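You operate a simulated robot arm through the tools that you are given. There is no shell and no other tool.

The job below is to be done with a simulated two-armed robot. You get a single attempt, and the scene is never put back.

TASK
Pick up the blue-cap tube labelled "413" from the long arm of the low shelf with one hand, pass it to the other hand and put it on the middle shelf of the narrow stand. Set down upright: blue-cap tube.

Only the result counts: the job must be done as asked and must still hold three seconds after the hand-in. Knocking over, shifting, dropping, spilling or breaking anything else fails it. Lids that push on must go on centred and level and be pressed home; caps that screw on are set level and turned clockwise until they are tight.

THE ROBOT
Two 7-joint arms with three-finger grippers on one trunk, on a base that moves. Base frame: it is fixed to the floor where the robot stands at the start and does not move with it; the origin is under the middle of the robot, x ahead of it, y to its left, z up. Units: m, degrees, N and s.
The left shoulder is at the start at [0.03, 0.124, 0.883], the right one opposite. With the tool pointing down near the work surface each hand reaches from about 0.1 to 0.7 m from the robot's upright axis, wherever it stands, measured 20 degrees to its own side. Places, roughly: blue-cap tube [2.25, 0.25, 0.5]; middle shelf of the narrow stand (19x30 cm) [4.1, 4.36, 0.44]. Payload 2.2 kg a hand.
The tool frame of a hand sits at the grasp point between the pads (the TCP): z along the fingers, y along the line on which they close. The tips reach 0.028 m beyond it. The gripper opens to 0.102 m; its body begins 0.071 m behind the TCP.
Orientation is that of the tool frame in the base frame, as a unit quaternion [x, y, z, w]. With the fingers straight down and closing along the base's y, the tool's x points along the base's -x, its y along +y and its z along -z.

THE INTERFACE
- The arms move only by the tool arm_command. It takes "left_motion", "right_motion" or both (then of equal length, played together; a hand with none holds still); each is a list of rows, each an object (a shift or turn left out is 0, a gripper value left out holds the last) with "offset": the shift along the tool's x, y, z in m, a list of three; "delta_rot": the turn, a rotation vector about the tool's x, y, z in degrees, a list of three. In form: [{"offset": [x, y, z], "delta_rot": [wx, wy, wz]}, ...]. A call has 1 to 20 rows; each row shifts and turns the commanded pose from where the row before left it, along the tool's axes as they then stand. "left_jaw" and "right_jaw" are, for a hand that has rows, the opening, from 0 (shut) to 1 (fully open), set as the call begins (left out, the last holds). Each row takes 0.2 s and may step no farther than 0.05 m and 8.6 degrees from the row before; otherwise, or with a gripper value out of range, the whole call is refused. A pose out of reach is approached as far as the arm can. The call stops where the force on the tool passes 40 N (or 10 N more than at its start, if that is more) or the arm is blocked; 0.2 s more then pass. Each finger travels about 0.1436 m/s and halts on what it meets, pressing with about 28 N; the grip force reading is that of the motor and also rises with nothing between the fingers. The clock runs only during rows and for 0.2 s after the last one: add rows that do not move to give the fingers time. The reply holds the time, the measured pose of the TCP, the force on the tool along the base axes, the opening and the grip force, in the units named above and with some noise, with the torque about the TCP (base axes, N m) and any sound that the robot's microphone picked up.
- Cameras (640 x 400 px; columns grow to the right, rows downward): "scene" is now at [0.0441, 0.0076, 1.6107]; the picture's right is [-0.05, -1.00, 0.00], its down [-0.70, 0.04, -0.71] and it looks along [0.71, -0.04, -0.70] (base axes); focal length 288 px, centre (320, 200). "left" rides on the left gripper at [0.072, 0.038, -0.086] in its tool frame; the picture's right is [-0.46, 0.89, 0.00], its down [-0.60, -0.32, -0.73] and it looks along [-0.65, -0.34, 0.68] (tool axes); focal length 256 px, centre (320, 200). "right" rides on the right gripper at [0.069, 0.044, -0.086] in its tool frame; the picture's right is [-0.53, 0.85, 0.00], its down [-0.58, -0.36, -0.73] and it looks along [-0.62, -0.39, 0.68] (tool axes); focal length 256 px, centre (320, 200). There is no depth. A picture from a camera that has moved, and an enlarged one, comes with that camera's place and axes in the base frame and with its lens. The place of the scene camera against the robot may be out by one fixed shift of up to 0.018 m in any direction.
- camera(camera): a new picture of that camera. No time passes.
- lift_body(by): moves the trunk up (or, below 0, down) by that many m; the arms and the scene camera ride with it, the base frame stays. It gives what a move gives, with no picture.
- base_move(legs): drives the robot by 1 to 6 legs, each [ahead, left, turn to the left] in m, m and degrees, along the robot's own axes; the way and the turn of a leg run together, so that a leg with both is an arc; at most 1.5 m and 180 degrees a leg. The arms and the cameras ride along, it lands a little off, and it stops where it bumps. It gives what a move gives.
- pan_tilt(pan, tilt): turns the head with the scene camera to pan (to the left, within 143 degrees either way) and tilt (down, from -29 to 69), counted from straight ahead of the robot. It gives what a move gives.
- close_up(camera, box): a new picture of the part [left, top, right, bottom] of that camera's present view, enlarged. No time passes.
- finish_job(): hands the job in; it is judged then, once.

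Places have to be worked out from the pictures, the camera data and where the tool is seen. Open the grippers and draw the arms clear of the work before you hand the job in, unless the task says otherwise.

The tools are called after ">>>" as a command line: name --argument value ..., lists and objects as JSON in quotes. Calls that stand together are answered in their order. arm_command: Moves the arms, as the interface text tells. Its arguments: {"type":"object","properties":{"left_motion":{"type":"array","items":{"type":"object","properties":{"offset":{"type":"array","items":{"type":"number"}},"delta_rot":{"type":"array","items":{"type":"number"}}}}},"left_jaw":{"type":"number"},"right_motion":{"type":"array","items":{"type":"object","properties":{"offset":{"type":"array","items":{"type":"number"}},"delta_rot":{"type":"array","items":{"type":"number"}}}}},"right_jaw":{"type":"number"}},"required":[]} The other tools are called the same way: lift_body (by) moves the trunk up or down; base_move (legs) drives the base; pan_tilt (pan, tilt) turns the head that bears the scene camera; camera (camera) takes a picture; close_up (camera, box) takes an enlarged picture of a part of a camera's view; finish_job () hands the job in.

At the start:

```text
time_s: 0.0
left_tool_pos: [0.4826, 0.2221, 0.6231]
left_tcp_rot: [-0.001, 1.0, 0.0, 0.0]
left_contact_force: [0.7, 0.4, 0.3]
left_torque: [0.0, 0.03, 0.01]
left_finger_gap: 0.1021
left_grip_force: 0.1
right_tool_pos: [0.4583, -0.1845, 0.6397]
right_tcp_rot: [0.0, 1.0, 0.001, 0.0]
right_contact_force: [-0.3, -0.5, -0.9]
right_torque: [-0.02, -0.02, -0.01]
right_finger_gap: 0.102
right_grip_force: 0.1
trunk travel left (down, up): [-0.125, 0.415]
robot x, y, heading: [-0.0007, -0.0034, 0.1]
head pan, tilt (commanded): [-2.9, 44.7]
```

scene: 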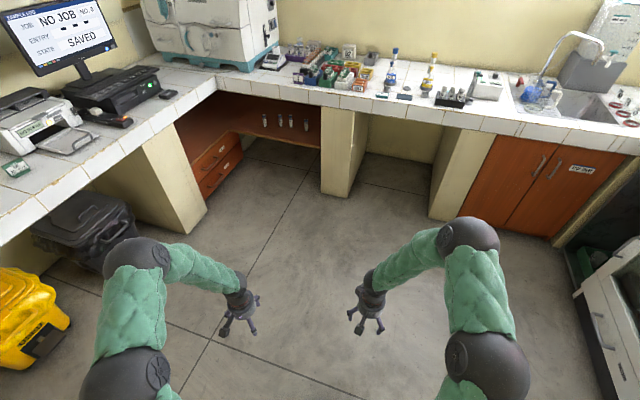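
right: 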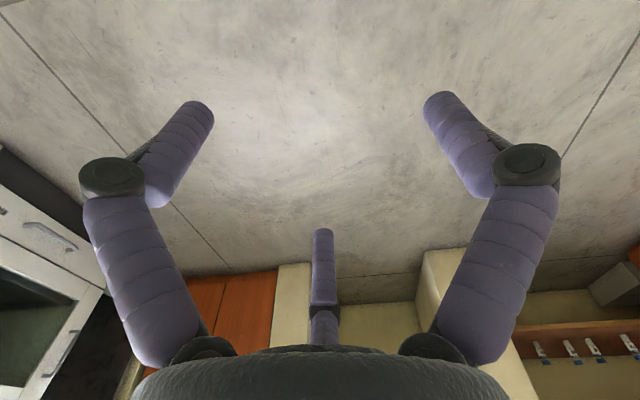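
left: 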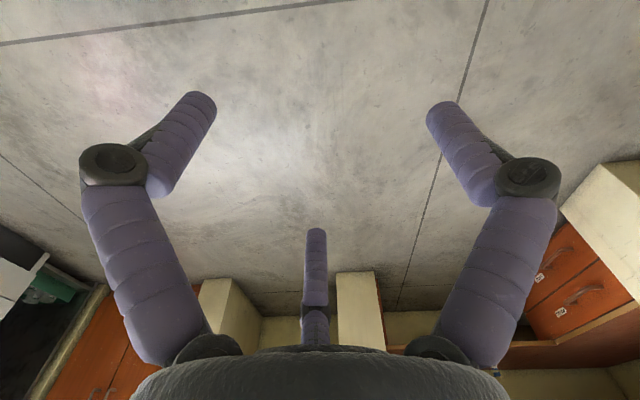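

I'll start by taking a closer look at the low shelf under the counter, where several tubes are visible.

>>> close_up --camera "scene" --box '[170, 80, 350, 200]'

>>> camera --camera "scene"

```text
3.33 times, centred on (260, 140) of scene
camera zoom: at [0.0441, 0.0076, 1.6107], right [-0.05, -1.0, 0.0], down [-0.7, 0.04, -0.71], along [0.71, -0.04, -0.7], focal length 962 px, centre (520, 400)
```

zoom: 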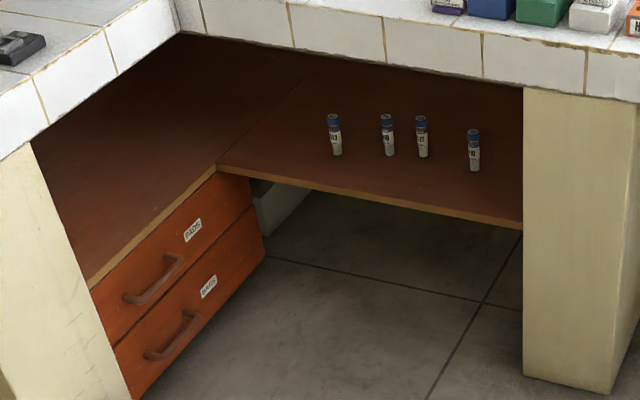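

```text
taken
camera scene: at [0.0441, 0.0076, 1.6107], right [-0.05, -1.0, 0.0], down [-0.7, 0.04, -0.71], along [0.71, -0.04, -0.7], focal length 288 px, centre (320, 200)
```

scene: 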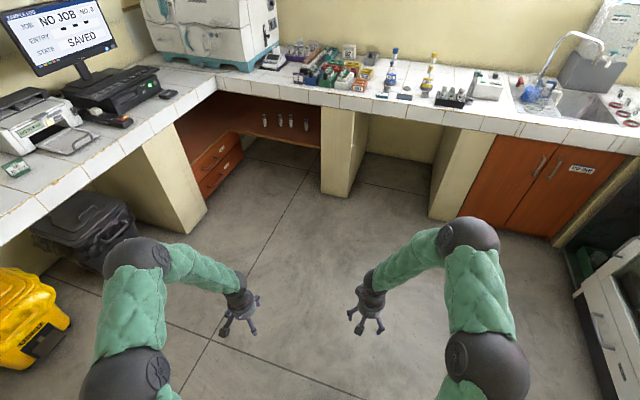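

Four blue-cap tubes are on the shelf. I'll zoom in tight to try to read the labels.

>>> close_up --camera "scene" --box '[258, 106, 314, 141]'

>>> pan_tilt --pan 65 --tilt 20

>>> camera --camera "scene"

```text
11.43 times, centred on (286, 124) of scene
camera zoom: at [0.0441, 0.0076, 1.6107], right [-0.05, -1.0, 0.0], down [-0.7, 0.04, -0.71], along [0.71, -0.04, -0.7], focal length 3296 px, centre (709, 1074)
```

zoom: 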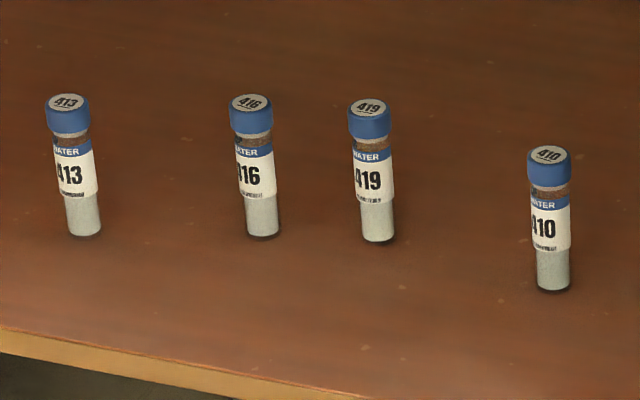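

```text
time_s: 1.4
left_tool_pos: [0.4825, 0.2226, 0.6229]
left_tcp_rot: [0.0, 1.0, 0.001, -0.001]
left_contact_force: [0.6, 0.5, 0.2]
left_torque: [-0.01, -0.03, -0.02]
left_finger_gap: 0.1021
left_grip_force: 0.0
right_tool_pos: [0.4564, -0.1857, 0.6408]
right_tcp_rot: [0.0, 1.0, 0.0, 0.0]
right_contact_force: [0.5, -0.4, 0.9]
right_torque: [-0.01, 0.0, 0.02]
right_finger_gap: 0.1018
right_grip_force: 0.0
trunk travel left (down, up): [-0.125, 0.415]
robot x, y, heading: [-0.0002, -0.001, -0.1]
head pan, tilt (commanded): [65.0, 20.0]
```

```text
taken
camera scene: at [0.0021, 0.0961, 1.6489], right [0.91, -0.42, 0.0], down [-0.15, -0.31, -0.94], along [0.4, 0.85, -0.34], focal length 288 px, centre (320, 200)
```

scene: 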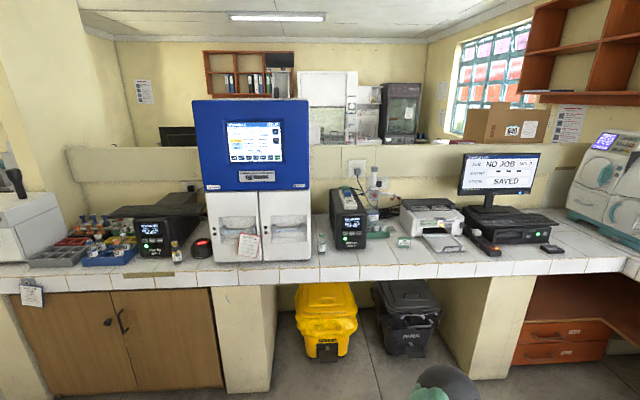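

The leftmost tube is "413". The narrow stand must be in another part of the room past the half wall, so I'll look around to find a route.

>>> pan_tilt --pan 130 --tilt 20

>>> camera --camera "scene"

>>> pan_tilt --pan -65 --tilt 20

>>> camera --camera "scene"

>>> pan_tilt --pan -130 --tilt 20

>>> camera --camera "scene"

>>> pan_tilt --pan 0 --tilt 20

>>> camera --camera "scene"

```text
time_s: 2.8
left_tool_pos: [0.4831, 0.2223, 0.6236]
left_tcp_rot: [0.0, 1.0, 0.0, 0.0]
left_contact_force: [0.5, 0.0, -0.4]
left_torque: [-0.01, -0.01, 0.01]
left_finger_gap: 0.1021
left_grip_force: 0.1
right_tool_pos: [0.4581, -0.1848, 0.6405]
right_tcp_rot: [0.0, 1.0, 0.0, 0.0]
right_contact_force: [0.8, -0.6, -0.3]
right_torque: [0.0, 0.04, 0.0]
right_finger_gap: 0.1021
right_grip_force: 0.1
trunk travel left (down, up): [-0.125, 0.415]
robot x, y, heading: [-0.0026, 0.0022, 0.1]
head pan, tilt (commanded): [130.0, 20.0]
```

```text
taken
camera scene: at [-0.0971, 0.0831, 1.6489], right [0.77, 0.64, 0.0], down [0.22, -0.26, -0.94], along [-0.6, 0.72, -0.34], focal length 288 px, centre (320, 200)
```

scene: 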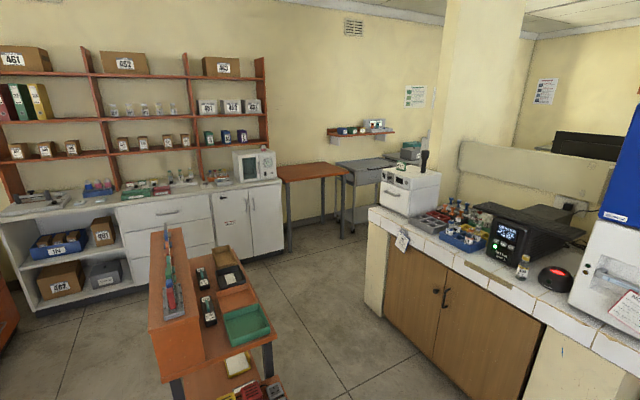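

```text
time_s: 5.6
left_tool_pos: [0.4812, 0.2229, 0.6228]
left_tcp_rot: [0.0, 1.0, 0.0, -0.001]
left_contact_force: [0.4, 0.1, -0.4]
left_torque: [-0.02, -0.05, -0.01]
left_finger_gap: 0.1019
left_grip_force: 0.0
right_tool_pos: [0.4581, -0.185, 0.6407]
right_tcp_rot: [0.0, 1.0, 0.0, 0.0]
right_contact_force: [0.0, -0.5, -0.7]
right_torque: [-0.01, 0.03, -0.02]
right_finger_gap: 0.1019
right_grip_force: 0.0
trunk travel left (down, up): [-0.125, 0.415]
robot x, y, heading: [0.0007, -0.0044, 0.3]
head pan, tilt (commanded): [-65.0, 20.0]
```

```text
taken
camera scene: at [0.0021, -0.0727, 1.6489], right [-0.91, -0.42, 0.0], down [-0.14, 0.31, -0.94], along [0.4, -0.85, -0.34], focal length 288 px, centre (320, 200)
```

scene: 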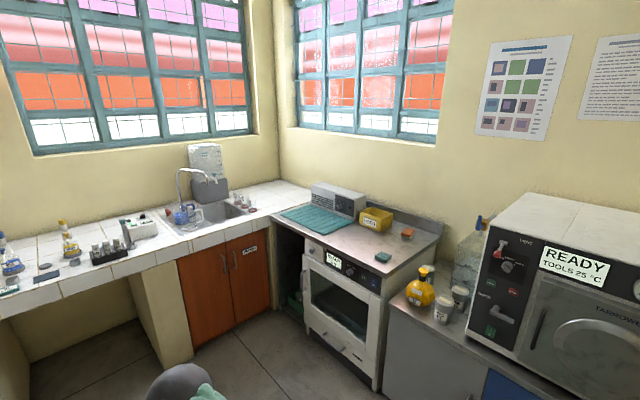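

```text
time_s: 7.0
left_tool_pos: [0.482, 0.222, 0.6224]
left_tcp_rot: [0.0, 1.0, 0.0, 0.0]
left_contact_force: [0.9, -0.6, 0.4]
left_torque: [0.01, 0.02, 0.01]
left_finger_gap: 0.1022
left_grip_force: 0.0
right_tool_pos: [0.459, -0.1844, 0.6412]
right_tcp_rot: [0.0, 1.0, 0.0, 0.0]
right_contact_force: [0.1, -0.1, 0.1]
right_torque: [0.01, 0.02, 0.03]
right_finger_gap: 0.102
right_grip_force: 0.1
trunk travel left (down, up): [-0.125, 0.415]
robot x, y, heading: [0.0019, 0.0009, -0.3]
head pan, tilt (commanded): [-130.0, 20.0]
```

```text
taken
camera scene: at [-0.0971, -0.0597, 1.6489], right [-0.77, 0.64, 0.0], down [0.22, 0.26, -0.94], along [-0.6, -0.72, -0.34], focal length 288 px, centre (320, 200)
```

scene: 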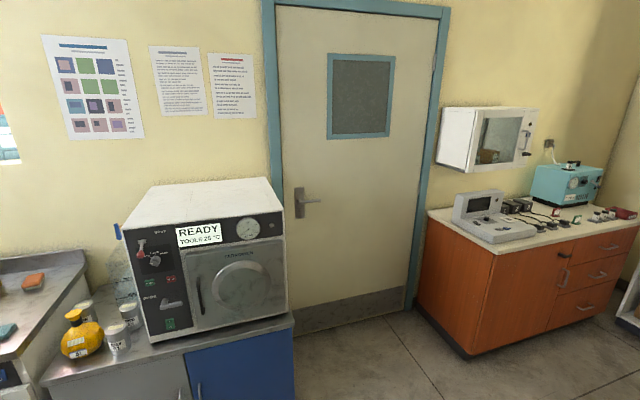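

```text
time_s: 9.1
left_tool_pos: [0.4822, 0.2223, 0.6234]
left_tcp_rot: [0.0, 1.0, 0.0, 0.001]
left_contact_force: [-0.1, 0.1, -0.1]
left_torque: [-0.03, -0.02, -0.01]
left_finger_gap: 0.1019
left_grip_force: 0.1
right_tool_pos: [0.4571, -0.186, 0.6412]
right_tcp_rot: [-0.001, 1.0, 0.0, 0.0]
right_contact_force: [-0.1, -0.4, 0.3]
right_torque: [0.03, 0.03, -0.02]
right_finger_gap: 0.1021
right_grip_force: 0.0
trunk travel left (down, up): [-0.125, 0.415]
robot x, y, heading: [0.0002, -0.0003, -0.1]
head pan, tilt (commanded): [0.0, 20.0]
```

```text
taken
camera scene: at [0.0558, 0.0117, 1.6489], right [0.0, -1.0, 0.0], down [-0.34, 0.0, -0.94], along [0.94, 0.0, -0.34], focal length 288 px, centre (320, 200)
```

scene: 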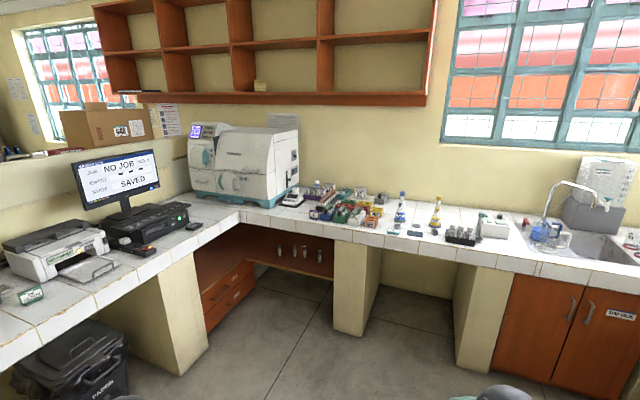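

413 is the far-left tube, at roughly x≈2.1, y≈0.33. I'll drive closer in the open floor with the arms as they are, then re-measure.

>>> base_move --legs '[[0.85, 0.0, 0.0]]'

>>> pan_tilt --pan 8 --tilt 40

>>> camera --camera "scene"

```text
time_s: 13.6
left_tool_pos: [1.3397, 0.2145, 0.622]
left_tcp_rot: [0.004, 1.0, 0.0, -0.001]
left_contact_force: [0.3, 0.1, -0.6]
left_torque: [0.0, 0.01, -0.02]
left_finger_gap: 0.1022
left_grip_force: 0.0
right_tool_pos: [1.3105, -0.1927, 0.641]
right_tcp_rot: [0.005, 1.0, 0.0, 0.0]
right_contact_force: [0.6, -0.4, 0.1]
right_torque: [0.03, 0.02, 0.01]
right_finger_gap: 0.1021
right_grip_force: 0.2
trunk travel left (down, up): [-0.125, 0.415]
robot x, y, heading: [0.8558, -0.0016, -0.4]
head pan, tilt (commanded): [0.0, 20.0]
```

```text
time_s: 14.4
left_tool_pos: [1.3382, 0.2143, 0.6239]
left_tcp_rot: [0.004, 1.0, 0.0, 0.0]
left_contact_force: [-0.3, -0.2, -0.6]
left_torque: [-0.01, 0.04, -0.02]
left_finger_gap: 0.102
left_grip_force: 0.1
right_tool_pos: [1.3115, -0.1927, 0.6399]
right_tcp_rot: [0.004, 1.0, 0.0, 0.0]
right_contact_force: [0.8, 0.5, 0.7]
right_torque: [-0.01, 0.02, -0.01]
right_finger_gap: 0.102
right_grip_force: 0.0
trunk travel left (down, up): [-0.125, 0.415]
robot x, y, heading: [0.8554, -0.0043, -0.6]
head pan, tilt (commanded): [8.0, 40.0]
```

```text
taken
camera scene: at [0.9012, 0.0195, 1.6176], right [0.13, -0.99, 0.0], down [-0.64, -0.08, -0.77], along [0.76, 0.1, -0.64], focal length 288 px, centre (320, 200)
```

scene: 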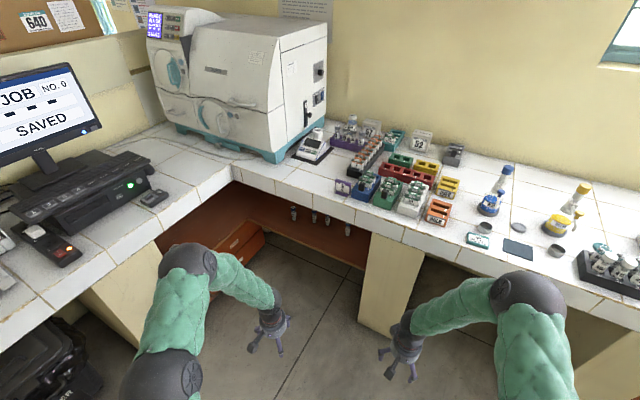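

The tubes are visible just beneath the counter edge. I'll zoom in to triangulate from this second viewpoint.

>>> close_up --camera "scene" --box '[240, 180, 400, 280]'

>>> close_up --camera "scene" --box '[280, 195, 360, 245]'

```text
4.00 times, centred on (320, 230) of scene
camera zoom: at [0.9012, 0.0195, 1.6176], right [0.13, -0.99, 0.0], down [-0.64, -0.08, -0.77], along [0.76, 0.1, -0.64], focal length 1154 px, centre (320, 80)
```

zoom: 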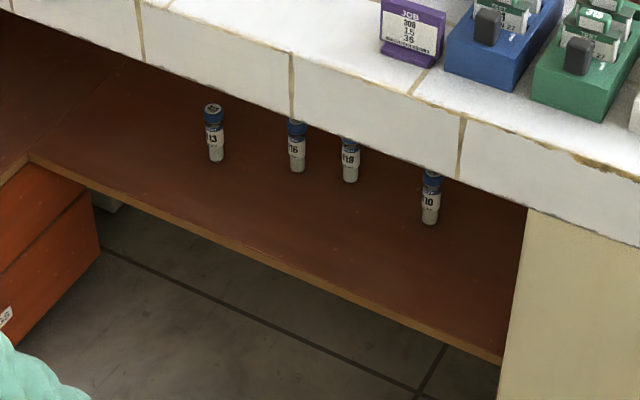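

```text
8.00 times, centred on (320, 220) of scene
camera zoom: at [0.9012, 0.0195, 1.6176], right [0.13, -0.99, 0.0], down [-0.64, -0.08, -0.77], along [0.76, 0.1, -0.64], focal length 2308 px, centre (320, 40)
```

zoom: 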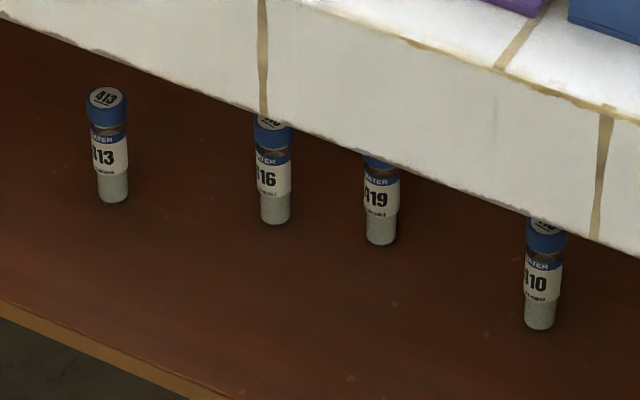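

Triangulation puts tube 413's base near (2.145, 0.34, 0.393), with the counter's front edge at about x=1.74 and its underside at z≈0.77. I'll shut the left gripper in the air to learn its finger geometry, and look down at the robot base.

>>> arm_command --left_motion '[{}, {}, {}]' --left_jaw 0.25

>>> camera --camera "left"

>>> pan_tilt --pan 0 --tilt 69

>>> camera --camera "scene"

```text
time_s: 15.2
left_tool_pos: [1.3379, 0.2145, 0.6227]
left_tcp_rot: [0.003, 1.0, 0.0, 0.0]
left_contact_force: [-1.2, 0.5, 0.1]
left_torque: [-0.02, 0.02, 0.02]
left_finger_gap: 0.0255
left_grip_force: 0.2
right_tool_pos: [1.3112, -0.1922, 0.6417]
right_tcp_rot: [0.004, 1.0, 0.0, 0.0]
right_contact_force: [0.4, 0.6, -0.8]
right_torque: [0.01, -0.01, 0.03]
right_finger_gap: 0.1021
right_grip_force: 0.1
trunk travel left (down, up): [-0.125, 0.415]
robot x, y, heading: [0.8545, -0.0031, -0.5]
head pan, tilt (commanded): [8.0, 40.0]
```

```text
taken
camera left: at [1.2659, 0.2524, 0.7093], right [0.47, 0.88, 0.0], down [0.6, -0.32, 0.73], along [0.64, -0.35, -0.68], focal length 256 px, centre (320, 200)
```

left: 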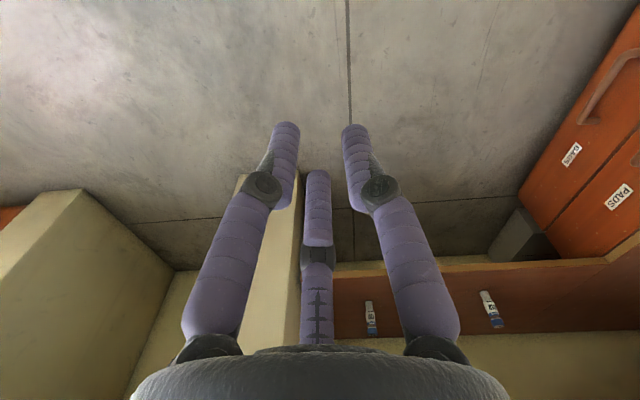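

```text
time_s: 16.2
left_tool_pos: [1.3376, 0.2151, 0.6237]
left_tcp_rot: [0.003, 1.0, 0.0, 0.0]
left_contact_force: [0.8, 0.7, -0.8]
left_torque: [-0.01, -0.05, -0.04]
left_finger_gap: 0.0255
left_grip_force: 0.0
right_tool_pos: [1.3112, -0.1928, 0.6415]
right_tcp_rot: [0.004, 1.0, -0.001, 0.0]
right_contact_force: [-0.1, 1.3, 0.1]
right_torque: [-0.01, -0.01, 0.02]
right_finger_gap: 0.1021
right_grip_force: 0.0
trunk travel left (down, up): [-0.125, 0.415]
robot x, y, heading: [0.8544, -0.0044, -0.4]
head pan, tilt (commanded): [0.0, 68.8]
```

```text
taken
camera scene: at [0.8729, 0.008, 1.5814], right [-0.01, -1.0, 0.0], down [-0.93, 0.01, -0.36], along [0.36, 0.0, -0.93], focal length 288 px, centre (320, 200)
```

scene: 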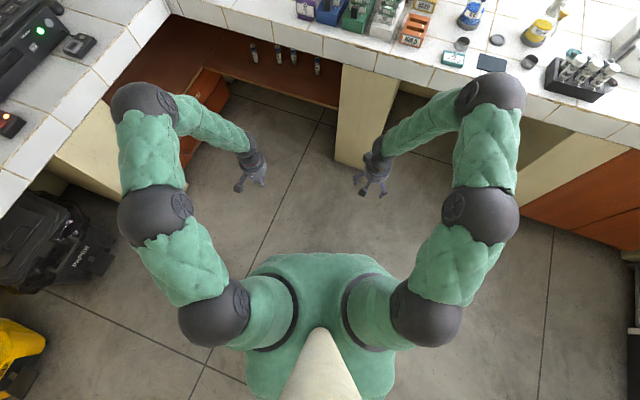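

The three fingers close radially like a chuck, and the tube looks about 0.10 m tall (body Ø≈25 mm, cap Ø≈31 mm). Before choosing a grasp I want to see the narrow stand over the half wall, so I'll raise the trunk and look towards it.

>>> lift_body --by 0.41

>>> pan_tilt --pan 53 --tilt 15

>>> camera --camera "scene"

```text
refused: 0.41 is not a number from -0.4 to 0.4
```

```text
time_s: 17.4
left_tool_pos: [1.3381, 0.2154, 0.6234]
left_tcp_rot: [0.004, 1.0, 0.0, -0.001]
left_contact_force: [-0.5, -0.2, 0.2]
left_torque: [0.01, -0.01, 0.01]
left_finger_gap: 0.0259
left_grip_force: 0.2
right_tool_pos: [1.3105, -0.1934, 0.6413]
right_tcp_rot: [0.004, 1.0, 0.0, 0.001]
right_contact_force: [0.1, 0.2, -0.6]
right_torque: [0.02, -0.01, -0.03]
right_finger_gap: 0.102
right_grip_force: 0.0
trunk travel left (down, up): [-0.125, 0.415]
robot x, y, heading: [0.8552, -0.0024, -0.5]
head pan, tilt (commanded): [53.0, 15.0]
```

```text
taken
camera scene: at [0.8739, 0.0825, 1.657], right [0.79, -0.61, 0.0], down [-0.16, -0.21, -0.97], along [0.59, 0.77, -0.26], focal length 288 px, centre (320, 200)
```

scene: 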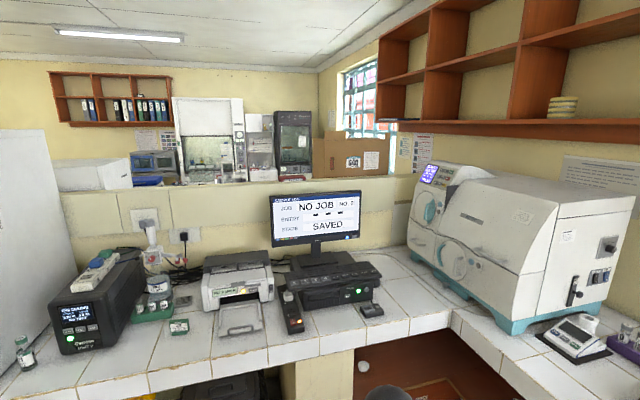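

The lift limit is 0.4 m per call. I'll raise by 0.4 and look again over the half wall.

>>> lift_body --by 0.4

>>> pan_tilt --pan 53 --tilt 20

>>> camera --camera "scene"

```text
time_s: 21.2
left_tool_pos: [1.3388, 0.2148, 1.0236]
left_tcp_rot: [0.004, 1.0, -0.001, 0.001]
left_contact_force: [-0.5, 0.1, -0.3]
left_torque: [-0.02, 0.02, -0.01]
left_finger_gap: 0.0256
left_grip_force: 0.1
right_tool_pos: [1.311, -0.1933, 1.0395]
right_tcp_rot: [0.005, 1.0, 0.0, 0.0]
right_contact_force: [-0.3, -0.7, 0.8]
right_torque: [0.03, 0.0, -0.02]
right_finger_gap: 0.1023
right_grip_force: 0.1
trunk travel left (down, up): [-0.525, 0.015]
robot x, y, heading: [0.8568, -0.0012, -0.7]
head pan, tilt (commanded): [53.0, 15.0]
```

```text
time_s: 21.9
left_tool_pos: [1.3388, 0.2146, 1.0237]
left_tcp_rot: [0.004, 1.0, 0.0, 0.0]
left_contact_force: [-0.8, 0.4, 0.7]
left_torque: [-0.01, 0.02, 0.02]
left_finger_gap: 0.0255
left_grip_force: 0.1
right_tool_pos: [1.31, -0.1922, 1.0412]
right_tcp_rot: [0.005, 1.0, 0.001, 0.0]
right_contact_force: [0.4, 0.7, -0.9]
right_torque: [-0.02, -0.03, 0.03]
right_finger_gap: 0.102
right_grip_force: 0.0
trunk travel left (down, up): [-0.525, 0.015]
robot x, y, heading: [0.854, -0.0074, -0.2]
head pan, tilt (commanded): [53.0, 20.0]
```

```text
taken
camera scene: at [0.8737, 0.0823, 2.0489], right [0.79, -0.61, 0.0], down [-0.21, -0.27, -0.94], along [0.57, 0.75, -0.34], focal length 288 px, centre (320, 200)
```

scene: 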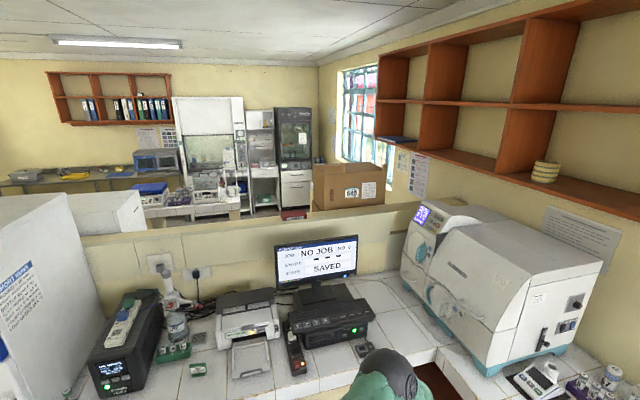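

There's a narrow white shelf unit between the hood and the dark cabinet. I'll zoom in on it.

>>> close_up --camera "scene" --box '[130, 90, 330, 215]'

>>> close_up --camera "scene" --box '[230, 100, 326, 220]'

```text
3.20 times, centred on (230, 152) of scene
camera zoom: at [0.8737, 0.0823, 2.0489], right [0.79, -0.61, 0.0], down [-0.21, -0.27, -0.94], along [0.57, 0.75, -0.34], focal length 923 px, centre (608, 352)
```

zoom: 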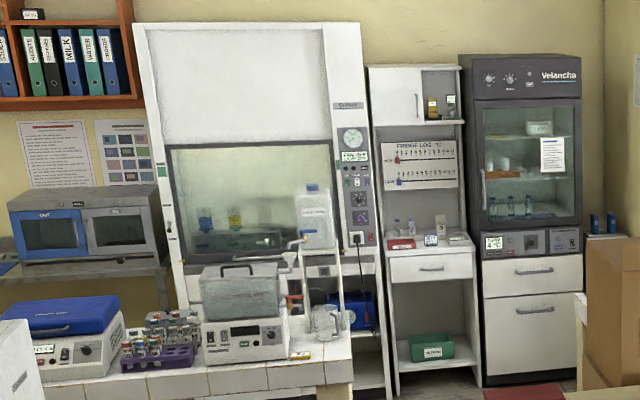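

```text
3.33 times, centred on (278, 160) of scene
camera zoom: at [0.8737, 0.0823, 2.0489], right [0.79, -0.61, 0.0], down [-0.21, -0.27, -0.94], along [0.57, 0.75, -0.34], focal length 962 px, centre (460, 333)
```

zoom: 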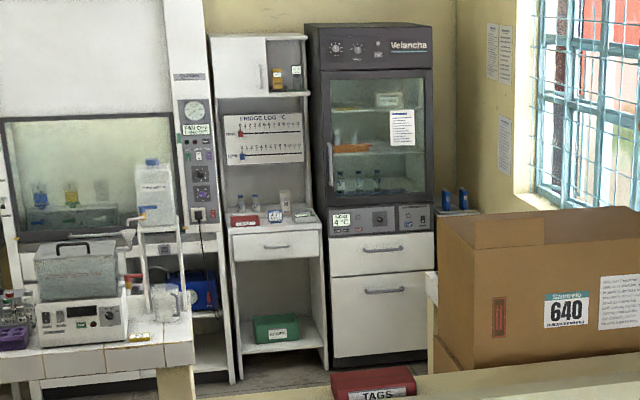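

The stand location projects just to the right of the dark fridge, where two blue items sit on something. I'll zoom in there.

>>> close_up --camera "scene" --box '[300, 140, 340, 190]'

>>> pan_tilt --pan 110 --tilt 30

>>> camera --camera "scene"

>>> pan_tilt --pan 140 --tilt 30

>>> camera --camera "scene"

```text
8.00 times, centred on (320, 165) of scene
camera zoom: at [0.8737, 0.0823, 2.0489], right [0.79, -0.61, 0.0], down [-0.21, -0.27, -0.94], along [0.57, 0.75, -0.34], focal length 2308 px, centre (320, 480)
```

zoom: 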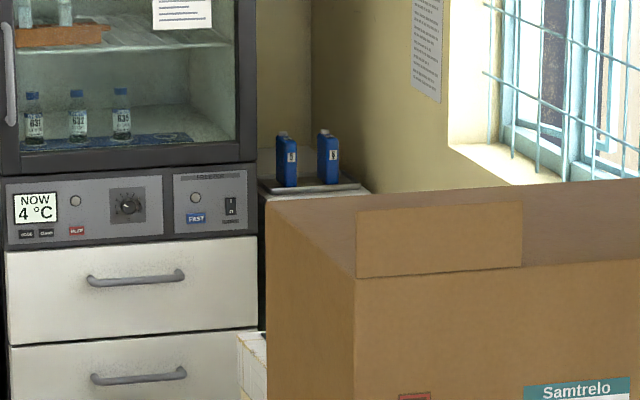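

```text
time_s: 23.2
left_tool_pos: [1.3391, 0.2143, 1.022]
left_tcp_rot: [0.004, 1.0, 0.0, 0.0]
left_contact_force: [0.3, 0.8, 0.3]
left_torque: [-0.03, -0.01, 0.02]
left_finger_gap: 0.0255
left_grip_force: 0.1
right_tool_pos: [1.3101, -0.1921, 1.0409]
right_tcp_rot: [0.004, 1.0, 0.0, 0.0]
right_contact_force: [0.8, -0.1, 0.1]
right_torque: [-0.03, -0.02, -0.03]
right_finger_gap: 0.102
right_grip_force: 0.2
trunk travel left (down, up): [-0.525, 0.015]
robot x, y, heading: [0.8548, -0.0022, -0.5]
head pan, tilt (commanded): [110.0, 30.0]
```

```text
taken
camera scene: at [0.7869, 0.0937, 2.0329], right [0.94, 0.33, 0.0], down [0.17, -0.47, -0.87], along [-0.29, 0.82, -0.5], focal length 288 px, centre (320, 200)
```

scene: 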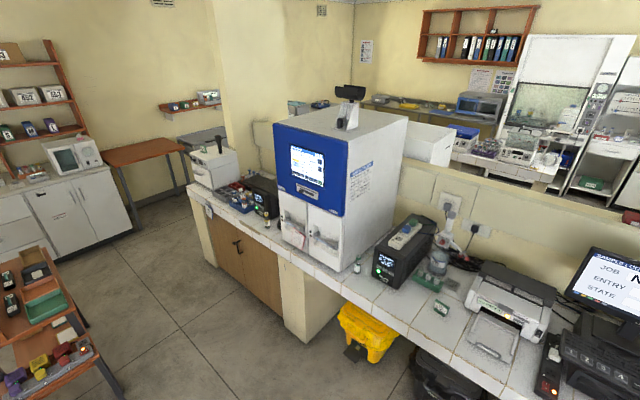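

```text
time_s: 24.1
left_tool_pos: [1.3377, 0.214, 1.0226]
left_tcp_rot: [0.004, 1.0, 0.0, 0.0]
left_contact_force: [-0.7, -0.3, -0.6]
left_torque: [0.01, 0.04, 0.03]
left_finger_gap: 0.0254
left_grip_force: 0.0
right_tool_pos: [1.3113, -0.1928, 1.0399]
right_tcp_rot: [0.005, 1.0, -0.001, 0.0]
right_contact_force: [-0.6, 0.2, 0.1]
right_torque: [0.02, 0.01, 0.0]
right_finger_gap: 0.1022
right_grip_force: 0.0
trunk travel left (down, up): [-0.525, 0.015]
robot x, y, heading: [0.853, -0.004, -0.7]
head pan, tilt (commanded): [140.0, 30.0]
```

```text
taken
camera scene: at [0.7483, 0.0672, 2.0329], right [0.65, 0.76, 0.0], down [0.38, -0.32, -0.87], along [-0.66, 0.56, -0.5], focal length 288 px, centre (320, 200)
```

scene: 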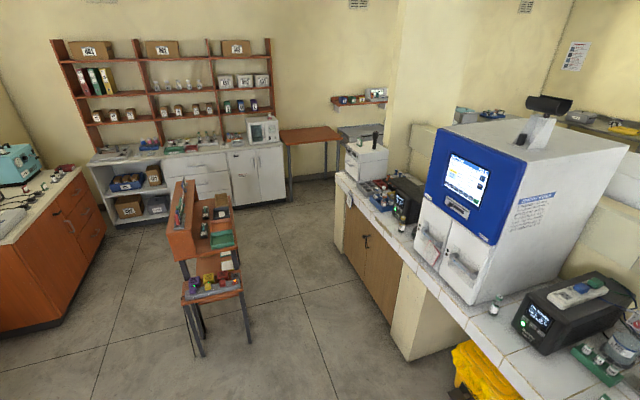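

The stand (two blue canisters on top, next to the fridge) has its top at about z≈0.8, so there's roughly 0.35 m of headroom over the middle shelf and a horizontal hand is needed there. My plan is for the left hand to pinch the cap with the thumb up, and the right hand to take the body from the side at 90°. First I'll lower the trunk back.

>>> lift_body --by -0.4

>>> pan_tilt --pan 10 --tilt 55

```text
time_s: 27.9
left_tool_pos: [1.3385, 0.215, 0.6229]
left_tcp_rot: [0.004, 1.0, 0.0, 0.0]
left_contact_force: [-0.4, 0.4, -0.3]
left_torque: [0.0, 0.01, 0.0]
left_finger_gap: 0.0252
left_grip_force: 0.0
right_tool_pos: [1.3108, -0.1931, 0.6425]
right_tcp_rot: [0.005, 1.0, 0.0, 0.0]
right_contact_force: [0.6, 0.2, -0.1]
right_torque: [0.0, 0.02, 0.0]
right_finger_gap: 0.102
right_grip_force: 0.1
trunk travel left (down, up): [-0.125, 0.415]
robot x, y, heading: [0.8535, -0.0047, -0.2]
head pan, tilt (commanded): [140.0, 30.0]
```

```text
time_s: 30.1
left_tool_pos: [1.3378, 0.2141, 0.6229]
left_tcp_rot: [0.005, 1.0, 0.0, 0.0]
left_contact_force: [0.4, 0.8, 0.7]
left_torque: [-0.02, 0.01, -0.01]
left_finger_gap: 0.0256
left_grip_force: 0.1
right_tool_pos: [1.3106, -0.193, 0.6409]
right_tcp_rot: [0.004, 1.0, 0.001, 0.0]
right_contact_force: [0.3, -0.1, -0.3]
right_torque: [0.0, -0.01, 0.06]
right_finger_gap: 0.1019
right_grip_force: 0.1
trunk travel left (down, up): [-0.125, 0.415]
robot x, y, heading: [0.8547, -0.006, -0.7]
head pan, tilt (commanded): [10.0, 55.0]
```

Now I'll pitch the left hand up to horizontal (fingers forward) while easing it forward about 0.13 m in free space.

>>> arm_command --left_motion '[{"offset": [-0.012, 0, 0], "delta_rot": [0, -8.2, 0]}, {"offset": [-0.0119, 0, 0.0017], "delta_rot": [0, -8.2, 0]}, {"offset": [-0.0115, 0, 0.0034], "delta_rot": [0, -8.2, 0]}, {"offset": [-0.0109, 0, 0.005], "delta_rot": [0, -8.2, 0]}, {"offset": [-0.0101, 0, 0.0065], "delta_rot": [0, -8.2, 0]}, {"offset": [-0.0091, 0, 0.0079], "delta_rot": [0, -8.2, 0]}, {"offset": [-0.0078, 0, 0.0091], "delta_rot": [0, -8.2, 0]}, {"offset": [-0.0065, 0, 0.0101], "delta_rot": [0, -8.2, 0]}, {"offset": [-0.005, 0, 0.0109], "delta_rot": [0, -8.2, 0]}, {"offset": [-0.0033, 0, 0.0115], "delta_rot": [0, -8.2, 0]}, {"offset": [-0.0017, 0, 0.0119], "delta_rot": [0, -8.0, 0]}]' --left_jaw 0.7

>>> camera --camera "scene"

```text
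time_s: 32.5
left_tool_pos: [1.502, 0.0338, 0.7609]
left_tcp_rot: [-0.007, 0.774, 0.009, 0.633]
left_contact_force: [0.1, -0.3, -0.4]
left_torque: [0.01, 0.02, 0.01]
left_finger_gap: 0.0714
left_grip_force: 0.0
left hand out of reach, approached as far as the arm can: row 5, 6, 7, 8, 9, 10, 11
right_tool_pos: [1.3109, -0.1925, 0.6408]
right_tcp_rot: [0.005, 1.0, 0.0, 0.0]
right_contact_force: [-0.5, 0.2, -0.7]
right_torque: [0.03, -0.01, -0.01]
right_finger_gap: 0.1018
right_grip_force: 0.0
trunk travel left (down, up): [-0.125, 0.415]
robot x, y, heading: [0.8557, -0.0035, -0.6]
head pan, tilt (commanded): [10.0, 55.0]
```

```text
taken
camera scene: at [0.8877, 0.0198, 1.5968], right [0.17, -0.99, 0.0], down [-0.81, -0.14, -0.57], along [0.57, 0.1, -0.82], focal length 288 px, centre (320, 200)
```

scene: 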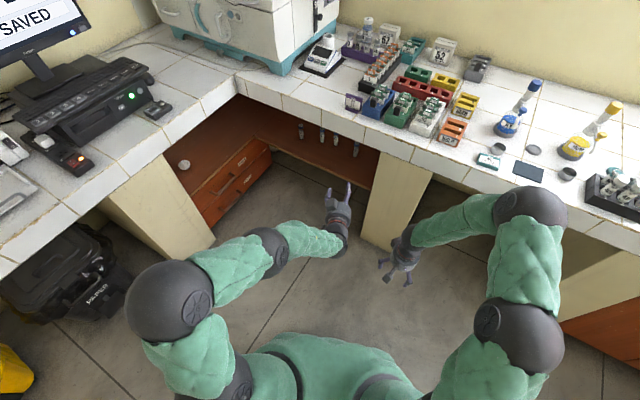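

The arm strayed from the target during that turn. I'll send idle rows to see if it converges on the commanded pose or is really limited there.

>>> arm_command --left_motion '[{}, {}, {}, {}]'

>>> camera --camera "left"

```text
time_s: 33.5
left_tool_pos: [1.5018, 0.0346, 0.7607]
left_tcp_rot: [-0.007, 0.775, 0.01, 0.632]
left_contact_force: [0.3, -0.4, -0.7]
left_torque: [-0.01, -0.04, -0.01]
left_finger_gap: 0.0713
left_grip_force: 0.1
right_tool_pos: [1.3113, -0.1924, 0.6413]
right_tcp_rot: [0.004, 1.0, 0.001, 0.0]
right_contact_force: [-0.1, 0.2, -0.2]
right_torque: [0.07, -0.01, 0.01]
right_finger_gap: 0.1022
right_grip_force: 0.1
trunk travel left (down, up): [-0.125, 0.415]
robot x, y, heading: [0.8531, -0.0001, -0.4]
head pan, tilt (commanded): [10.0, 55.0]
```

```text
taken
camera left: at [1.4023, 0.0702, 0.7074], right [0.07, 0.88, 0.46], down [-0.59, -0.33, 0.74], along [0.81, -0.33, 0.5], focal length 256 px, centre (320, 200)
```

left: 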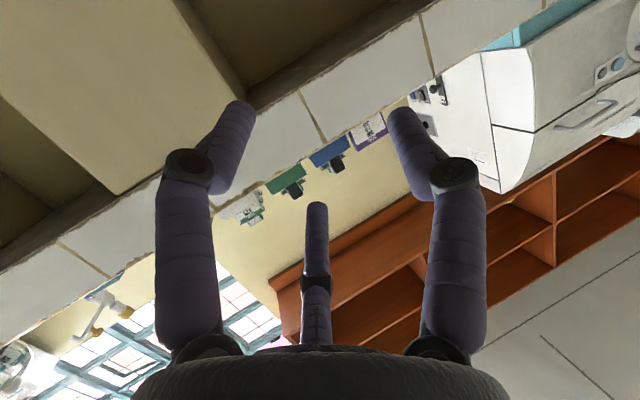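

The hand is stuck off-target by some joint limit. I'll back the robot up 0.4 m so I can explore arm postures well clear of the counter.

>>> base_move --legs '[[-0.4, 0.0, 0.0]]'

>>> arm_command --left_motion '[{"offset": [0, 0, 0.03]}, {"offset": [0, 0, 0.03]}, {"offset": [0, 0, 0.03]}, {"offset": [0, 0, 0.03]}]'

>>> camera --camera "scene"

```text
time_s: 35.9
left_tool_pos: [1.1052, 0.0384, 0.7606]
left_tcp_rot: [-0.007, 0.774, 0.009, 0.633]
left_contact_force: [0.4, 0.3, -0.4]
left_torque: [-0.01, 0.01, 0.02]
left_finger_gap: 0.0715
left_grip_force: 0.1
right_tool_pos: [0.9132, -0.1889, 0.6413]
right_tcp_rot: [0.004, 1.0, 0.0, 0.0]
right_contact_force: [-0.1, 0.2, 0.6]
right_torque: [0.0, -0.01, -0.01]
right_finger_gap: 0.1021
right_grip_force: 0.0
trunk travel left (down, up): [-0.125, 0.415]
robot x, y, heading: [0.4605, -0.0022, -0.4]
head pan, tilt (commanded): [10.0, 55.0]
```

```text
time_s: 36.9
left_tool_pos: [1.2239, 0.0415, 0.7356]
left_tcp_rot: [-0.006, 0.775, 0.009, 0.632]
left_contact_force: [0.1, 0.3, 0.1]
left_torque: [0.02, 0.0, -0.03]
left_finger_gap: 0.0711
left_grip_force: 0.1
right_tool_pos: [0.9152, -0.189, 0.6407]
right_tcp_rot: [0.005, 1.0, 0.0, 0.001]
right_contact_force: [0.0, 0.5, -0.1]
right_torque: [-0.01, 0.01, 0.02]
right_finger_gap: 0.1019
right_grip_force: 0.1
trunk travel left (down, up): [-0.125, 0.415]
robot x, y, heading: [0.4589, 0.0006, -0.6]
head pan, tilt (commanded): [10.0, 55.0]
```

```text
taken
camera scene: at [0.4916, 0.0235, 1.5968], right [0.17, -0.99, 0.0], down [-0.81, -0.14, -0.57], along [0.57, 0.09, -0.82], focal length 288 px, centre (320, 200)
```

scene: 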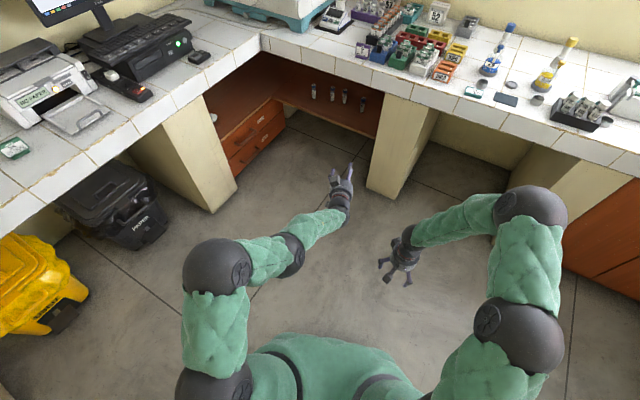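

The command restarts from the reached pose, and farther forward the arm is in reach again. Next I'll finish the pitch and shift left and down in small steps.

>>> arm_command --left_motion '[{"offset": [0, 0.03, 0], "delta_rot": [0, -5.7, 0]}, {"offset": [0, 0.03, 0], "delta_rot": [0, -5.7, 0]}, {"offset": [0, 0.03, 0]}, {"offset": [0, 0.03, 0]}, {"offset": [0.02, 0.03, 0]}, {"offset": [0.02, 0, 0]}, {"offset": [0.02, 0, 0]}]'

>>> camera --camera "scene"

```text
time_s: 38.5
left_tool_pos: [1.2199, 0.0318, 0.7543]
left_tcp_rot: [-0.03, 0.72, 0.033, 0.693]
left_contact_force: [0.5, 0.9, -0.5]
left_torque: [0.0, -0.02, 0.0]
left_finger_gap: 0.0715
left_grip_force: 0.0
left hand out of reach, approached as far as the arm can: row 1, 2, 3, 4, 5, 6, 7
right_tool_pos: [0.9139, -0.1895, 0.6406]
right_tcp_rot: [0.005, 1.0, 0.0, 0.0]
right_contact_force: [-0.2, 0.1, 0.0]
right_torque: [0.02, 0.0, 0.0]
right_finger_gap: 0.1021
right_grip_force: 0.0
trunk travel left (down, up): [-0.125, 0.415]
robot x, y, heading: [0.4569, 0.0001, -0.5]
head pan, tilt (commanded): [10.0, 55.0]
```

```text
taken
camera scene: at [0.4914, 0.0235, 1.5968], right [0.17, -0.99, 0.0], down [-0.81, -0.14, -0.57], along [0.57, 0.1, -0.82], focal length 288 px, centre (320, 200)
```

scene: 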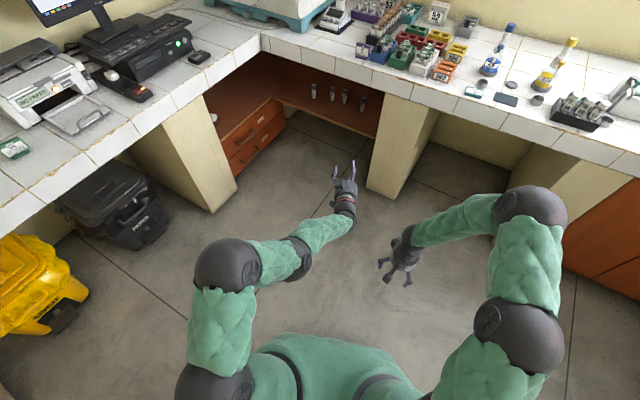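

The arm resists moving left with the hand pointing forward. I'll zoom in on both arms to understand their joint layout.

>>> close_up --camera "scene" --box '[160, 140, 400, 400]'

>>> close_up --camera "scene" --box '[360, 170, 600, 400]'

```text
1.54 times, centred on (280, 270) of scene
camera zoom: at [0.4914, 0.0235, 1.5968], right [0.17, -0.99, 0.0], down [-0.81, -0.14, -0.57], along [0.57, 0.1, -0.82], focal length 444 px, centre (382, 92)
```

zoom: 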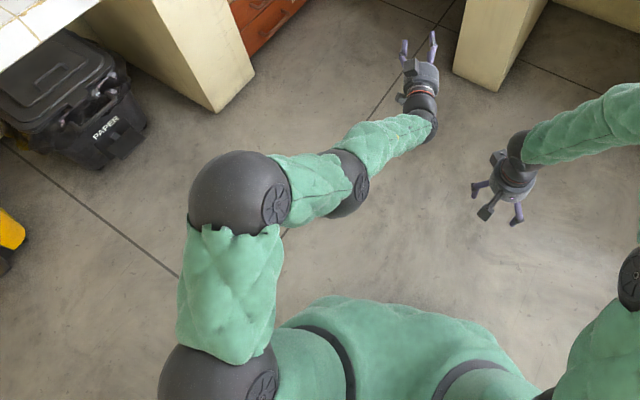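

```text
1.74 times, centred on (480, 285) of scene
camera zoom: at [0.4914, 0.0235, 1.5968], right [0.17, -0.99, 0.0], down [-0.81, -0.14, -0.57], along [0.57, 0.1, -0.82], focal length 502 px, centre (42, 52)
```

zoom: 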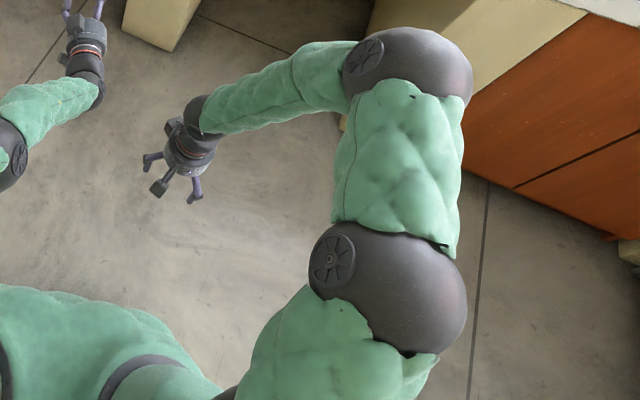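

The arm has a bend at several joints and naturally points the hand inward. I'll test yawing the hand inward (to the right) and then shifting left, still in free space.

>>> arm_command --left_motion '[{"delta_rot": [8, 0, 0]}, {"delta_rot": [8, 0, 0]}, {"delta_rot": [8, 0, 0]}, {"delta_rot": [8, 0, 0]}, {"delta_rot": [8, 0, 0]}]'

>>> arm_command --left_motion '[{"offset": [0, 0.03, 0.025]}, {"offset": [0, 0.03, 0.025]}, {"offset": [0, 0.03, 0.025]}, {"offset": [0.02, 0, 0]}, {"offset": [0.02, 0, 0]}, {"offset": [0.02, 0, 0]}]'

>>> camera --camera "scene"

```text
time_s: 39.7
left_tool_pos: [1.2217, 0.0311, 0.7547]
left_tcp_rot: [-0.028, 0.72, 0.032, 0.693]
left_contact_force: [-0.6, 0.2, 0.0]
left_torque: [-0.01, -0.01, -0.01]
left_finger_gap: 0.0716
left_grip_force: 0.0
left hand out of reach, approached as far as the arm can: row 1, 2, 3, 4, 5
right_tool_pos: [0.913, -0.1891, 0.6418]
right_tcp_rot: [0.004, 1.0, 0.0, 0.0]
right_contact_force: [-0.4, -0.6, 0.7]
right_torque: [0.0, 0.03, 0.02]
right_finger_gap: 0.1018
right_grip_force: 0.0
trunk travel left (down, up): [-0.125, 0.415]
robot x, y, heading: [0.4577, 0.002, -0.5]
head pan, tilt (commanded): [10.0, 55.0]
```

```text
time_s: 41.1
left_tool_pos: [1.3021, 0.0429, 0.7295]
left_tcp_rot: [-0.033, 0.722, 0.036, 0.69]
left_contact_force: [0.9, 0.4, 1.2]
left_torque: [0.01, 0.02, -0.02]
left_finger_gap: 0.0714
left_grip_force: 0.0
left hand out of reach, approached as far as the arm can: row 1, 2, 3, 4, 5, 6
right_tool_pos: [0.9141, -0.1891, 0.6411]
right_tcp_rot: [0.003, 1.0, 0.0, -0.001]
right_contact_force: [-0.7, -0.4, 0.5]
right_torque: [-0.02, 0.0, -0.03]
right_finger_gap: 0.1021
right_grip_force: 0.1
trunk travel left (down, up): [-0.125, 0.415]
robot x, y, heading: [0.4584, 0.0017, -0.4]
head pan, tilt (commanded): [10.0, 55.0]
```

```text
taken
camera scene: at [0.4914, 0.0237, 1.5968], right [0.17, -0.99, 0.0], down [-0.81, -0.14, -0.57], along [0.57, 0.09, -0.82], focal length 288 px, centre (320, 200)
```

scene: 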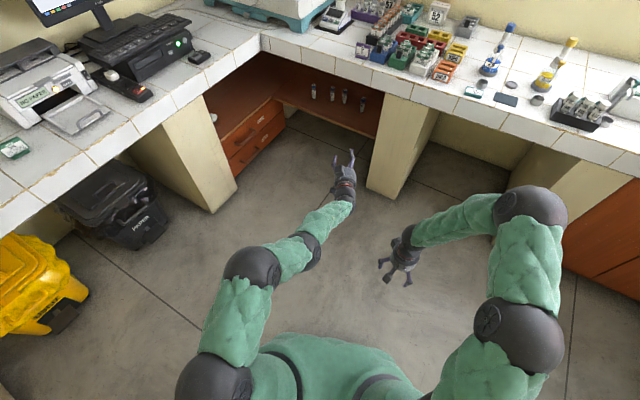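

Yawing inward is fully blocked, so some roll joint is probably at its limit. I'll test rolling the hand about its own axis (I need thumb-up anyway, a +90° roll).

>>> arm_command --left_motion '[{"delta_rot": [0, 0, 8]}, {"delta_rot": [0, 0, 8]}, {"delta_rot": [0, 0, 8]}]'

```text
time_s: 41.9
left_tool_pos: [1.3023, 0.0404, 0.7311]
left_tcp_rot: [0.12, 0.712, 0.179, 0.668]
left_contact_force: [0.4, -0.8, 0.3]
left_torque: [-0.01, 0.01, 0.01]
left_finger_gap: 0.0716
left_grip_force: 0.1
right_tool_pos: [0.9131, -0.19, 0.64]
right_tcp_rot: [0.004, 1.0, 0.0, 0.0]
right_contact_force: [0.2, -0.3, -0.3]
right_torque: [0.02, 0.01, 0.0]
right_finger_gap: 0.1018
right_grip_force: 0.0
trunk travel left (down, up): [-0.125, 0.415]
robot x, y, heading: [0.4533, 0.0016, -0.6]
head pan, tilt (commanded): [10.0, 55.0]
```

Rolling works, so I'll continue to thumb-up.

>>> arm_command --left_motion '[{"delta_rot": [0, 0, 8.3]}, {"delta_rot": [0, 0, 8.3]}, {"delta_rot": [0, 0, 8.3]}, {"delta_rot": [0, 0, 8.3]}, {"delta_rot": [0, 0, 8.3]}, {"delta_rot": [0, 0, 8.3]}, {"delta_rot": [0, 0, 8.3]}, {"delta_rot": [0, 0, 8.3]}]'

>>> camera --camera "scene"

```text
time_s: 43.7
left_tool_pos: [1.3036, 0.0407, 0.7301]
left_tcp_rot: [0.491, 0.53, 0.516, 0.461]
left_contact_force: [-0.4, -0.2, -0.2]
left_torque: [0.0, 0.02, -0.04]
left_finger_gap: 0.0715
left_grip_force: 0.1
right_tool_pos: [0.9133, -0.1893, 0.6404]
right_tcp_rot: [0.004, 1.0, -0.001, 0.0]
right_contact_force: [0.0, -0.5, -0.3]
right_torque: [0.0, -0.03, 0.06]
right_finger_gap: 0.1021
right_grip_force: 0.1
trunk travel left (down, up): [-0.125, 0.415]
robot x, y, heading: [0.4576, -0.0013, -0.6]
head pan, tilt (commanded): [10.0, 55.0]
```

```text
taken
camera scene: at [0.4912, 0.0236, 1.5968], right [0.17, -0.99, 0.0], down [-0.81, -0.14, -0.57], along [0.57, 0.09, -0.82], focal length 288 px, centre (320, 200)
```

scene: 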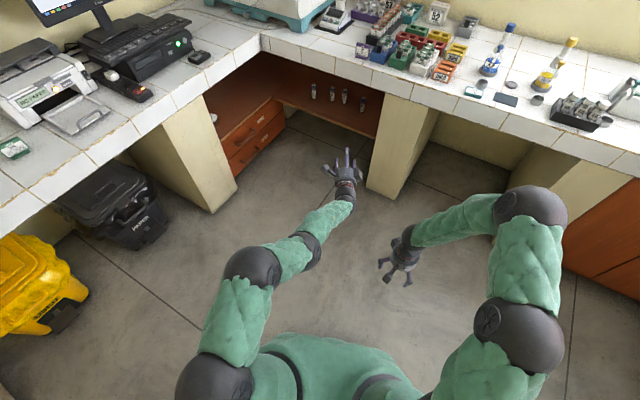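

Thumb-up was reached. Now I'll test moving left (tool +x) and down in this roll.

>>> arm_command --left_motion '[{"offset": [0.03, 0, 0]}, {"offset": [0.03, 0, 0]}, {"offset": [0.03, 0, 0]}]'

>>> arm_command --left_motion '[{"offset": [0, -0.03, 0]}, {"offset": [0, -0.03, 0]}]'

>>> arm_command --left_motion '[{"delta_rot": [0, -8, 0]}, {"delta_rot": [0, -8, 0]}]'

```text
time_s: 44.5
left_tool_pos: [1.3093, 0.0737, 0.7576]
left_tcp_rot: [0.488, 0.538, 0.517, 0.453]
left_contact_force: [0.1, 0.5, -0.8]
left_torque: [-0.02, -0.03, 0.01]
left_finger_gap: 0.0714
left_grip_force: 0.1
left hand out of reach, approached as far as the arm can: row 1, 2, 3
right_tool_pos: [0.9131, -0.1895, 0.6412]
right_tcp_rot: [0.004, 1.0, -0.001, 0.0]
right_contact_force: [-0.1, 0.0, 0.3]
right_torque: [0.02, 0.05, 0.01]
right_finger_gap: 0.1022
right_grip_force: 0.0
trunk travel left (down, up): [-0.125, 0.415]
robot x, y, heading: [0.4578, -0.0001, -0.7]
head pan, tilt (commanded): [10.0, 55.0]
```

```text
time_s: 45.1
left_tool_pos: [1.3197, 0.0447, 0.7086]
left_tcp_rot: [0.488, 0.534, 0.516, 0.459]
left_contact_force: [0.5, 0.3, 0.4]
left_torque: [-0.01, 0.01, 0.0]
left_finger_gap: 0.0713
left_grip_force: 0.1
left hand out of reach, approached as far as the arm can: row 1, 2
right_tool_pos: [0.9133, -0.1896, 0.6411]
right_tcp_rot: [0.004, 1.0, 0.001, 0.0]
right_contact_force: [0.3, 0.9, 0.2]
right_torque: [-0.01, 0.0, 0.01]
right_finger_gap: 0.1021
right_grip_force: 0.1
trunk travel left (down, up): [-0.125, 0.415]
robot x, y, heading: [0.4586, -0.0005, -0.6]
head pan, tilt (commanded): [10.0, 55.0]
```

```text
time_s: 45.7
left_tool_pos: [1.3181, 0.0443, 0.7068]
left_tcp_rot: [0.489, 0.534, 0.516, 0.458]
left_contact_force: [0.1, -0.2, -0.1]
left_torque: [0.01, -0.07, -0.01]
left_finger_gap: 0.0714
left_grip_force: 0.1
left hand out of reach, approached as far as the arm can: row 1, 2
right_tool_pos: [0.9137, -0.1897, 0.6411]
right_tcp_rot: [0.006, 1.0, 0.001, 0.0]
right_contact_force: [0.2, -0.7, -0.2]
right_torque: [-0.01, 0.0, 0.01]
right_finger_gap: 0.1018
right_grip_force: 0.0
trunk travel left (down, up): [-0.125, 0.415]
robot x, y, heading: [0.4566, -0.0026, -0.5]
head pan, tilt (commanded): [10.0, 55.0]
```

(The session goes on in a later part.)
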